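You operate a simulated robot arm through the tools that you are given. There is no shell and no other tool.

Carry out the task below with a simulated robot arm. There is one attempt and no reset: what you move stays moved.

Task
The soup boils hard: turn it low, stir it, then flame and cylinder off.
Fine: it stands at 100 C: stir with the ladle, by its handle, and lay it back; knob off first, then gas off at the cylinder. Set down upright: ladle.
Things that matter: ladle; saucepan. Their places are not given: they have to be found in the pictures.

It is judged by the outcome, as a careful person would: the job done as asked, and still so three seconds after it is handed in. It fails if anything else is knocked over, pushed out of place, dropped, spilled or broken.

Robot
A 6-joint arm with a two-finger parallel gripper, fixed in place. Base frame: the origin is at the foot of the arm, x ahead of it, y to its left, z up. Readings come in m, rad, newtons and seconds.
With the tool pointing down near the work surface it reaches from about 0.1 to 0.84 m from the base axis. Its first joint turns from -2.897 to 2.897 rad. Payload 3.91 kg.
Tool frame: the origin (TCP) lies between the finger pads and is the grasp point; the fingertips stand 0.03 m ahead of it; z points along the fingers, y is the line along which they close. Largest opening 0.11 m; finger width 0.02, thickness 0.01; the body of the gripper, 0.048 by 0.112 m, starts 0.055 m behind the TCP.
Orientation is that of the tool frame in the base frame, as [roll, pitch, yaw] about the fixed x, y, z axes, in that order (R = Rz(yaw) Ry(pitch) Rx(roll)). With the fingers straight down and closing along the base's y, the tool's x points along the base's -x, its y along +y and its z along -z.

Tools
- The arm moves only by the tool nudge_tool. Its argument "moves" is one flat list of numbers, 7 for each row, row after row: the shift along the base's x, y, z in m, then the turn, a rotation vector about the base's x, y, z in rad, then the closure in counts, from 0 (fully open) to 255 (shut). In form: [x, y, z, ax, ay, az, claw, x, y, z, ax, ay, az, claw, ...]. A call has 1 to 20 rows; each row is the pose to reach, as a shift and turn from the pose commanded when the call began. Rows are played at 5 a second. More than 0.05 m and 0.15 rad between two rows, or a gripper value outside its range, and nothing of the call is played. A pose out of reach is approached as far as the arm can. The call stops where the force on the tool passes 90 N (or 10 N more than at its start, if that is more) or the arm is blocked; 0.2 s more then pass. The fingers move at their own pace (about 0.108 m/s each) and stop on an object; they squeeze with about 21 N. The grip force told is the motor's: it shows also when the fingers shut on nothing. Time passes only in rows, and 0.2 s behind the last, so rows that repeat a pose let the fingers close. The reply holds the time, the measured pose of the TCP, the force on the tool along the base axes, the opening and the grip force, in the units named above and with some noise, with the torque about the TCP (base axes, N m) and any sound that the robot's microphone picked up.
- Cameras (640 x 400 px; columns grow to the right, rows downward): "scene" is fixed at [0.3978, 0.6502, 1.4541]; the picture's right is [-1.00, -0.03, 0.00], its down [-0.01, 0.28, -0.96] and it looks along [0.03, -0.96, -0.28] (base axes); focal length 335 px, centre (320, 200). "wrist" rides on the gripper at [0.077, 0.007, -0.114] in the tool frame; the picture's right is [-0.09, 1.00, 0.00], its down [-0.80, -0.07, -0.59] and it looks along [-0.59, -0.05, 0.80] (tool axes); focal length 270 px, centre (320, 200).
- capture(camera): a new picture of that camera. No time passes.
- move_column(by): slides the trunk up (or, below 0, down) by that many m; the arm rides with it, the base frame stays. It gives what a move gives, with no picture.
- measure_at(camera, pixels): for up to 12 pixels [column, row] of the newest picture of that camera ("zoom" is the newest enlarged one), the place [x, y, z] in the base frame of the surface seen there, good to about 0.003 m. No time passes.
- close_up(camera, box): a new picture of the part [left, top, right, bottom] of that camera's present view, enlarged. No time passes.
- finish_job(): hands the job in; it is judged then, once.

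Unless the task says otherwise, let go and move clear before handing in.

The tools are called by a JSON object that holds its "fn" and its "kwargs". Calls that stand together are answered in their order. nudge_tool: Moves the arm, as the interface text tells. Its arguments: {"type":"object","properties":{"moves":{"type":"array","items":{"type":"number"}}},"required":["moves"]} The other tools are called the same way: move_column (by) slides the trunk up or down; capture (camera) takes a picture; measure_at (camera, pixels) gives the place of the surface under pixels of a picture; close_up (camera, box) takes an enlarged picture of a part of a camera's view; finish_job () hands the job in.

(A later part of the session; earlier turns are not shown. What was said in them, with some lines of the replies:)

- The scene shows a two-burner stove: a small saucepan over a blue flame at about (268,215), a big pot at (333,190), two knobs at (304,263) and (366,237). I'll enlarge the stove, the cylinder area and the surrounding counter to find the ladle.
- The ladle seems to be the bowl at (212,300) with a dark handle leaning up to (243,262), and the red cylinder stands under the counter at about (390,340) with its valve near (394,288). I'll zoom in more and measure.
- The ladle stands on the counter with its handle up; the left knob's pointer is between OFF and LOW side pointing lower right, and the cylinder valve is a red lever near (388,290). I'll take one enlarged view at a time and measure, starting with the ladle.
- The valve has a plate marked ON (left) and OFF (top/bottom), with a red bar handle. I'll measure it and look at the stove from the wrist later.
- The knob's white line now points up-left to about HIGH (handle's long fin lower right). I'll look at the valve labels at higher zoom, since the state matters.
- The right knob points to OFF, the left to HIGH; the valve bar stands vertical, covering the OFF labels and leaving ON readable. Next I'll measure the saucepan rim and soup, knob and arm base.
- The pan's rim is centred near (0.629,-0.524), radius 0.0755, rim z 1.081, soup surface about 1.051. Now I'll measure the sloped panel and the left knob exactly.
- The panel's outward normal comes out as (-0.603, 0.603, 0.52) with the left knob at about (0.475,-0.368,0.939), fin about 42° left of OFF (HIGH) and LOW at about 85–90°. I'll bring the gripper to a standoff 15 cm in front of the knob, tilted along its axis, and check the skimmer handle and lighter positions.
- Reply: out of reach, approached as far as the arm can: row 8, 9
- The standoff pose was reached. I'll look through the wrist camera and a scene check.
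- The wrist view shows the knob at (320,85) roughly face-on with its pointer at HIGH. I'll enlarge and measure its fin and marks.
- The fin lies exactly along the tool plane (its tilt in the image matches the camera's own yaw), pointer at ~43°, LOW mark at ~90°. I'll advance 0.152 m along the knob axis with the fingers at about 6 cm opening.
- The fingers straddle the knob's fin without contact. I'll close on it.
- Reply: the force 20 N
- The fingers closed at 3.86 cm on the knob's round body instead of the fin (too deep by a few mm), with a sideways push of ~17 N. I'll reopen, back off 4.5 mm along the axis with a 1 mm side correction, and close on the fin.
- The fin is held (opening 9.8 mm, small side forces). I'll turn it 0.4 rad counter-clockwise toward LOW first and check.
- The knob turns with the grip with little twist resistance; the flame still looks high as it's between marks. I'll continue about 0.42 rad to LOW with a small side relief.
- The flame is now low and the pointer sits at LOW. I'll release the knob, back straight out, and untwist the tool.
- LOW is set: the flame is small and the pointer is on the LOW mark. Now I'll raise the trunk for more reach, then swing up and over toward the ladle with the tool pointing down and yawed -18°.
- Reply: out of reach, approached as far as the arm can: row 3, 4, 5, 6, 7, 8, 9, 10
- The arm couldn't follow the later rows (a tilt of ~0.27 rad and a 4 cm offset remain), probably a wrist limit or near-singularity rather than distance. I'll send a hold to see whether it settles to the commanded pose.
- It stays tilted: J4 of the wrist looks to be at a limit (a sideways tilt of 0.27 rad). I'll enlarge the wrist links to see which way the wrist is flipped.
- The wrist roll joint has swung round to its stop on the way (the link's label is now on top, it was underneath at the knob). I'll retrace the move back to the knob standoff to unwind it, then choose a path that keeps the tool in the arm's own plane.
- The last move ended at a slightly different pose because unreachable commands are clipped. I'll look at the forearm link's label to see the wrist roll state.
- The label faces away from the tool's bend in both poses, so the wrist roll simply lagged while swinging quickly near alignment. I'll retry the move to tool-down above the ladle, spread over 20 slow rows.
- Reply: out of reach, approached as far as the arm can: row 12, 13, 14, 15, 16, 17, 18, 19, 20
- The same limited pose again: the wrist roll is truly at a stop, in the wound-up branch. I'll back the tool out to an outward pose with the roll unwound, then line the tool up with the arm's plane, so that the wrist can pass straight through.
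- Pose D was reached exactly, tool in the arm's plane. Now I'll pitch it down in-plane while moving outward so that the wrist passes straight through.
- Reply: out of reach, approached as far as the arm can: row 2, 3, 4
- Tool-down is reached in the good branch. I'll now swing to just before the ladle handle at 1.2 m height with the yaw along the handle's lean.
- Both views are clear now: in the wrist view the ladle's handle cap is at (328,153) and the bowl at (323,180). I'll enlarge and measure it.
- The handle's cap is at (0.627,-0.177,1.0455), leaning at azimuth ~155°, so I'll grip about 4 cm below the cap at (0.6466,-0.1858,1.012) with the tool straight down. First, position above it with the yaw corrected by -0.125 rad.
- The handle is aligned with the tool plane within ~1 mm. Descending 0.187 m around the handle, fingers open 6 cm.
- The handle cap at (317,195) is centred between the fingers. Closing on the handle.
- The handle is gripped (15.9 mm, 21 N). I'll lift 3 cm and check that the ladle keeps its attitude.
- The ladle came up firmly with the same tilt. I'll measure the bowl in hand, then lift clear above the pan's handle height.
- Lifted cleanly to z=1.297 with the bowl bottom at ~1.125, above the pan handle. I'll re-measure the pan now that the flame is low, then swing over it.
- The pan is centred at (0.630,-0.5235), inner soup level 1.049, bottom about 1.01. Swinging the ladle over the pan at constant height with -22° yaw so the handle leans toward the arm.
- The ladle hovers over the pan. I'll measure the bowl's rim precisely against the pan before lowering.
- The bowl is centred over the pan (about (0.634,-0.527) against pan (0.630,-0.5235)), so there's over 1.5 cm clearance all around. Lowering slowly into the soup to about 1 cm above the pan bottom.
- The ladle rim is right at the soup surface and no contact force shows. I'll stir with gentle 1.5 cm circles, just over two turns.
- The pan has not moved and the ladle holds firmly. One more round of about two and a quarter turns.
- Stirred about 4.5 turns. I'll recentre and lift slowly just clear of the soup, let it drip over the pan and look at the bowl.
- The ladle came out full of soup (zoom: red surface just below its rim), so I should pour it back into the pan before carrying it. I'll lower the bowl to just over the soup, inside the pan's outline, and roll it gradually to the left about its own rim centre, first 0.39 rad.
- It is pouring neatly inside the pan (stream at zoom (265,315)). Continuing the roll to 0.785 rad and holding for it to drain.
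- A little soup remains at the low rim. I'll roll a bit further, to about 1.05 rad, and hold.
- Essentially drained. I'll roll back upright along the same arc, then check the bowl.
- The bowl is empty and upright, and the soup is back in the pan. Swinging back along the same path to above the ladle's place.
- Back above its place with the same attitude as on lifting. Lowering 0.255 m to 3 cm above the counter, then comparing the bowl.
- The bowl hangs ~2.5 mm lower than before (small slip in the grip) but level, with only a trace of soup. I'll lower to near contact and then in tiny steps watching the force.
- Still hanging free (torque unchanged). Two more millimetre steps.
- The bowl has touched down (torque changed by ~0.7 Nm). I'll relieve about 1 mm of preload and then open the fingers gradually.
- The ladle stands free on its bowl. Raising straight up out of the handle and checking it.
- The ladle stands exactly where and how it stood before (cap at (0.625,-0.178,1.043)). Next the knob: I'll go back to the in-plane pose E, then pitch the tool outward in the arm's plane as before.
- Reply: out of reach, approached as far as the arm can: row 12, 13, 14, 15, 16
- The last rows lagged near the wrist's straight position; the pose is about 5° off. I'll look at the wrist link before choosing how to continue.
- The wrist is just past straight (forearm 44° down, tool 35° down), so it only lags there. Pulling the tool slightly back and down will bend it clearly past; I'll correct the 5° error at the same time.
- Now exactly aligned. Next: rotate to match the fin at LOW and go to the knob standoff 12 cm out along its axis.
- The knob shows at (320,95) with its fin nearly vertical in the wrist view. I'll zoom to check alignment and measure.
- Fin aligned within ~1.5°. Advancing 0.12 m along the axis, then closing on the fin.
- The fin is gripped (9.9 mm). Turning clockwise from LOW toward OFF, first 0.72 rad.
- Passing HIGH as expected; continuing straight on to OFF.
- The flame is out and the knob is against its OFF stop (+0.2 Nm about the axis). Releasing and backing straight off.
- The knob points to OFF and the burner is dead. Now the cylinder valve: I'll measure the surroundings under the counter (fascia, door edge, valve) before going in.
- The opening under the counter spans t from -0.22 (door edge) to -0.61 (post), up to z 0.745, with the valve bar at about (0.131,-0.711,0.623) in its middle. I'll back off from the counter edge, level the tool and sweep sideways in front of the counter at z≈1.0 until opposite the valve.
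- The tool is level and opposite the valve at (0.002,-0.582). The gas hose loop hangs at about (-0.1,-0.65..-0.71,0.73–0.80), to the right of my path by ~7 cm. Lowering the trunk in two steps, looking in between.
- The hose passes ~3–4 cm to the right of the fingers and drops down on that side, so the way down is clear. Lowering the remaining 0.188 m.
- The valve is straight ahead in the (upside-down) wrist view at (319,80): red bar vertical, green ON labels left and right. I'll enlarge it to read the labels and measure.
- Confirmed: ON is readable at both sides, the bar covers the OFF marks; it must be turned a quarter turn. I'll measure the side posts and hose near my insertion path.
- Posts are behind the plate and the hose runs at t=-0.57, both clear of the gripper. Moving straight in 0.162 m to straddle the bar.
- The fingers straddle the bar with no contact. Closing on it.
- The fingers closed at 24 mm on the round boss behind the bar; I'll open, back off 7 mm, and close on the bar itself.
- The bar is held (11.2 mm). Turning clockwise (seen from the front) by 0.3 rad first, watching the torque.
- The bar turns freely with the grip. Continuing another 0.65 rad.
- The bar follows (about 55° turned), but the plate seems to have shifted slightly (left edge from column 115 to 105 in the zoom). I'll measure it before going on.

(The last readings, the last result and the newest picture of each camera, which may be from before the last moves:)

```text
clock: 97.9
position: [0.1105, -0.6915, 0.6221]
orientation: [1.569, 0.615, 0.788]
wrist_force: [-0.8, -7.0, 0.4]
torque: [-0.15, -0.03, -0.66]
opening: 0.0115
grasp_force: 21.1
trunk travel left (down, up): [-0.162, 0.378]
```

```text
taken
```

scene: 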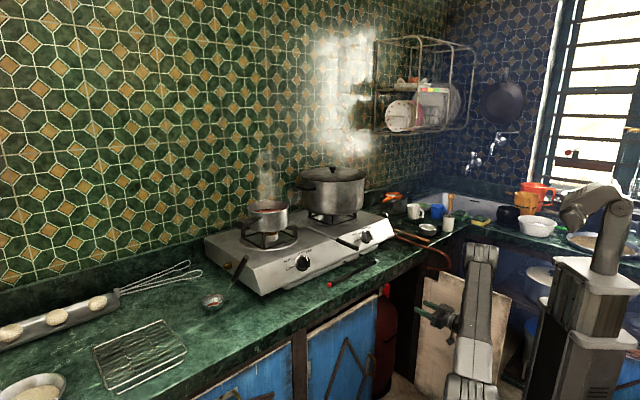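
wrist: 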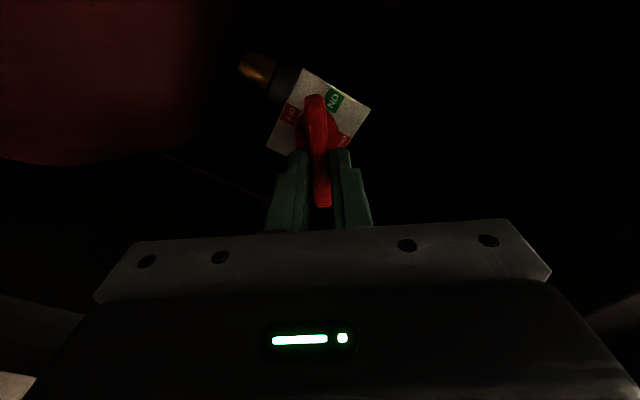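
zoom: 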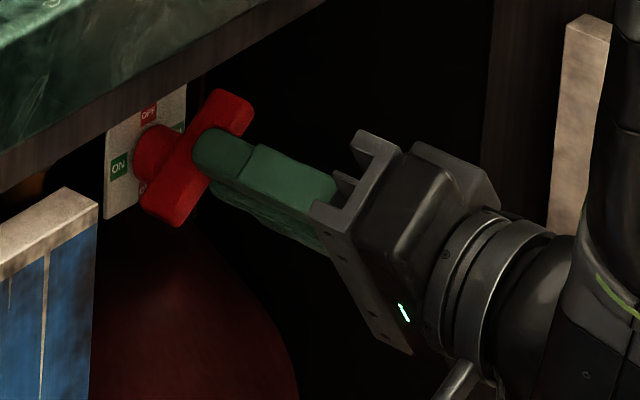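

The grip sits about 4.5 mm above the valve's axis, so turning about the tool centre pushes the valve a few mm sideways (5–7 N). I'll finish the quarter turn while moving the tool centre along the proper arc around the axis to relieve that.

{"fn": "nudge_tool", "kwargs": {"moves": [-0.0015, -0.0015, -0.0012, 0.02, -0.02, 0, 255, -0.0028, -0.0028, -0.0024, 0.0877, -0.0877, 0, 255, -0.003, -0.003, -0.0029, 0.1754, -0.1754, 0, 255, -0.0031, -0.0031, -0.0034, 0.263, -0.263, 0, 255, -0.0032, -0.0032, -0.0039, 0.3507, -0.3507, 0, 255, -0.0032, -0.0032, -0.0045, 0.4384, -0.4384, 0, 255, -0.0032, -0.0032, -0.0045, 0.4384, -0.4384, 0, 255]}}

{"fn": "close_up", "kwargs": {"camera": "scene", "box": [375, 275, 425, 315]}}

{"fn": "capture", "kwargs": {"camera": "wrist"}}

```text
clock: 99.5
position: [0.1078, -0.6941, 0.617]
orientation: [1.57, -0.006, 0.786]
wrist_force: [2.1, -4.7, -0.2]
torque: [0.01, 0.21, -0.37]
opening: 0.0112
grasp_force: 20.7
trunk travel left (down, up): [-0.162, 0.378]
```

```text
10.00 times, centred on (400, 295) of scene
```

zoom: 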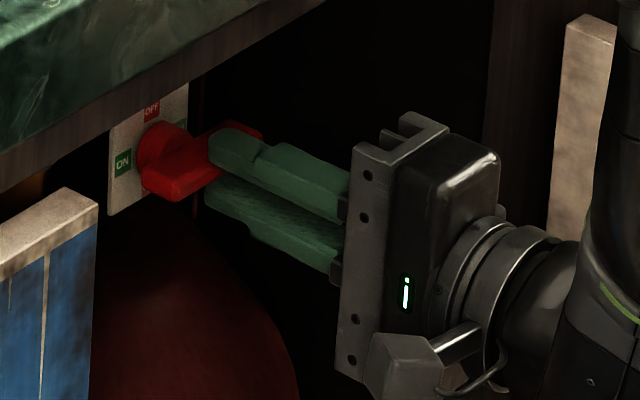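

```text
taken
```

wrist: 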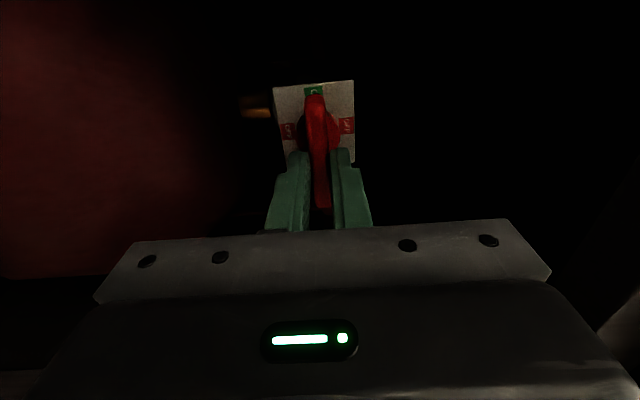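

The bar is horizontal now: OFF labels are uncovered (image (287,130) and (347,127)) and ON covered. I'll press a touch further (0.06 rad) to be sure it's against the stop.

{"fn": "nudge_tool", "kwargs": {"moves": [0, 0, 0, 0.0212, -0.0212, 0, 255, 0, 0, 0, 0.0424, -0.0424, 0, 255, 0, 0, 0, 0.0424, -0.0424, 0, 255]}}

{"fn": "close_up", "kwargs": {"camera": "wrist", "box": [250, 70, 390, 220]}}

```text
clock: 100.3
position: [0.1073, -0.6946, 0.619]
orientation: [1.569, -0.064, 0.785]
wrist_force: [-3.2, -4.4, -0.4]
torque: [-0.08, 0.35, -0.76]
opening: 0.0113
grasp_force: 21.4
trunk travel left (down, up): [-0.162, 0.378]
```

```text
2.67 times, centred on (320, 145) of wrist
```

zoom: 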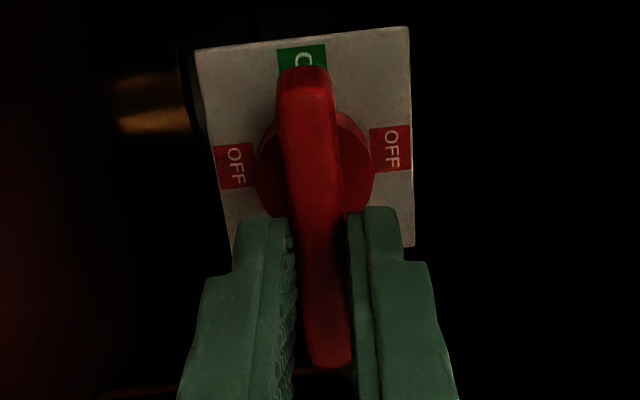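

Both OFF labels are readable and a 0.3 Nm resistance shows the stop is reached. I'll relax the push, open, and back straight out.

{"fn": "nudge_tool", "kwargs": {"moves": [-0.001, -0.001, 0, -0.0212, 0.0212, 0, 255, -0.001, -0.001, 0, -0.0212, 0.0212, 0, 200, -0.001, -0.001, 0, -0.0212, 0.0212, 0, 150, -0.001, -0.001, 0, -0.0212, 0.0212, 0, 116, -0.001, -0.001, 0, -0.0212, 0.0212, 0, 116]}}

{"fn": "close_up", "kwargs": {"camera": "wrist", "box": [220, 50, 420, 220]}}

{"fn": "close_up", "kwargs": {"camera": "scene", "box": [375, 275, 425, 315]}}

```text
clock: 101.5
position: [0.1052, -0.6958, 0.6183]
orientation: [1.57, -0.034, 0.787]
wrist_force: [0.5, -0.4, 0.6]
torque: [-0.01, -0.01, 0.04]
opening: 0.0601
grasp_force: 0.1
trunk travel left (down, up): [-0.162, 0.378]
```

```text
2.35 times, centred on (320, 135) of wrist
```

zoom: 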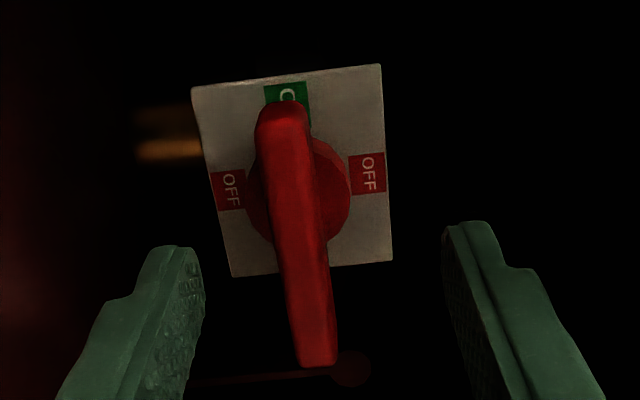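

```text
10.00 times, centred on (400, 295) of scene
```

zoom: 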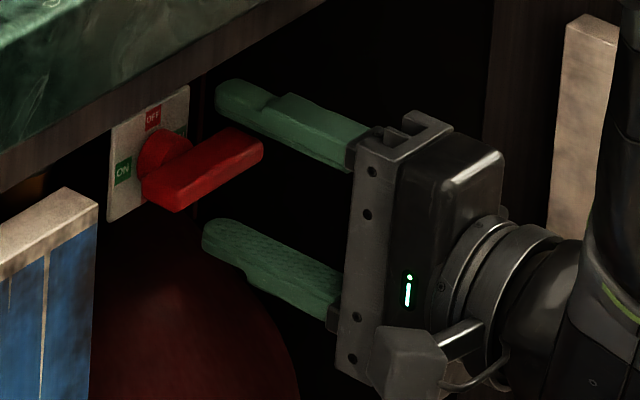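

The valve bar is horizontal, parallel to the plate, OFF shown. Backing straight out 0.16 m.

{"fn": "nudge_tool", "kwargs": {"moves": [-0.0226, 0.0226, 0, 0, 0, 0, 116, -0.0452, 0.0452, 0, 0, 0, 0, 116, -0.0679, 0.0679, 0, 0, 0, 0, 116, -0.0905, 0.0905, 0, 0, 0, 0, 116, -0.1131, 0.1131, 0, 0, 0, 0, 116, -0.1131, 0.1131, 0, 0, 0, 0, 116]}}

{"fn": "capture", "kwargs": {"camera": "scene"}}

{"fn": "capture", "kwargs": {"camera": "wrist"}}

{"fn": "close_up", "kwargs": {"camera": "scene", "box": [180, 180, 390, 320]}}

```text
clock: 102.9
position: [-0.0074, -0.5818, 0.6165]
orientation: [1.568, -0.033, 0.787]
wrist_force: [1.2, -0.2, 0.2]
torque: [0.0, 0.0, -0.01]
opening: 0.0601
grasp_force: 0.1
trunk travel left (down, up): [-0.162, 0.378]
```

```text
taken
```

scene: 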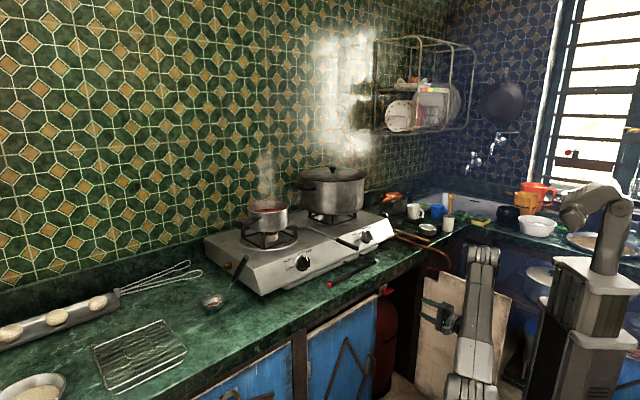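

```text
taken
```

wrist: 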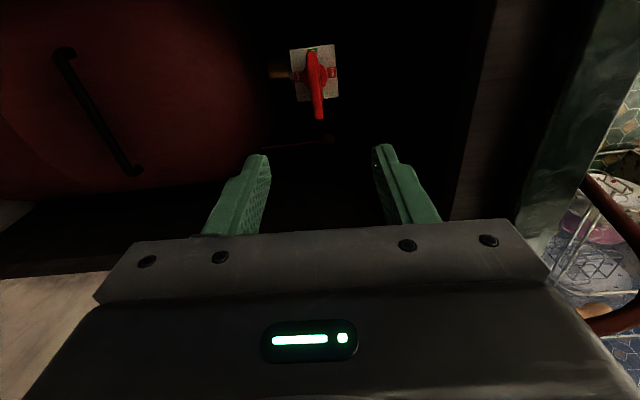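

```text
2.86 times, centred on (285, 250) of scene
```

zoom: 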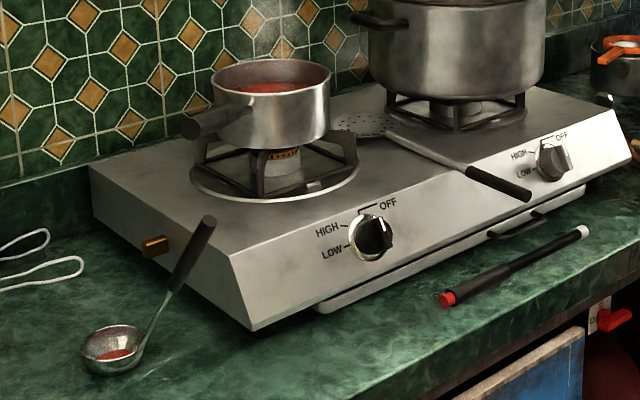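

The arm is clear: flame out, knob at OFF, valve bar horizontal showing OFF, ladle standing upright in its old place, and pan, pot, skimmer and lighter undisturbed. One last look at the valve, then I'll hand in.

{"fn": "close_up", "kwargs": {"camera": "scene", "box": [375, 275, 415, 310]}}

{"fn": "close_up", "kwargs": {"camera": "scene", "box": [285, 245, 325, 280]}}

```text
11.43 times, centred on (395, 292) of scene
```

zoom: 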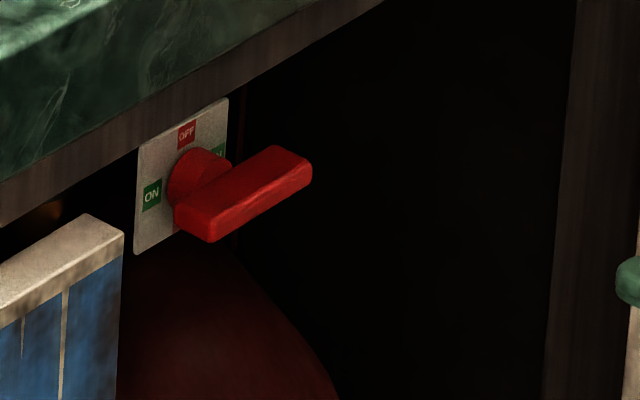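

```text
11.43 times, centred on (305, 262) of scene
```

zoom: 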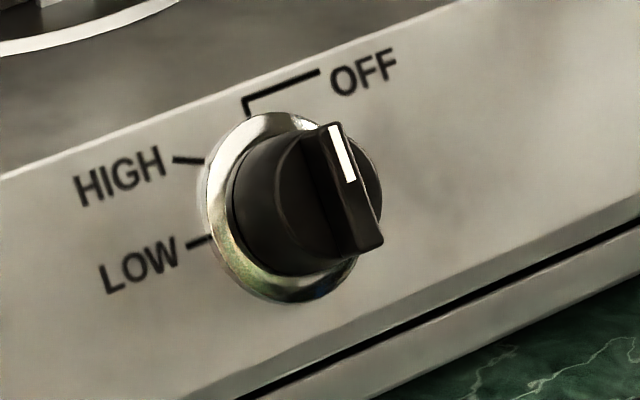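

The knob's pointer is at OFF and the valve bar has made its full quarter turn from the position in which gas was flowing. Handing in.

{"fn": "finish_job", "kwargs": {}}

```text
The job is handed in.
```

The soup was turned down to low and stirred with the ladle. The knob is now off, and after that the gas was shut off at the cylinder. I've handed the job in; no verdict came back.

- **Stirring:** I held the ladle by its handle and gave the soup about four and a half turns. The ladle came up full, so I poured the soup back into the saucepan. A trace remains in the bowl.
- **Ladle:** It stands upright where it started, within a few millimetres.
- **Knob:** It points at OFF and the flame is out. It passed through HIGH on the way from LOW, so the flame rose for a moment.
- **Cylinder:** The valve bar made its quarter turn to the stop. It was pushed a few millimetres sideways while turning and ended about 2 mm from where it began.

In the last pictures, the saucepan, big pot, skimmer and lighter looked undisturbed. The arm is clear, about 16 cm back from the valve.
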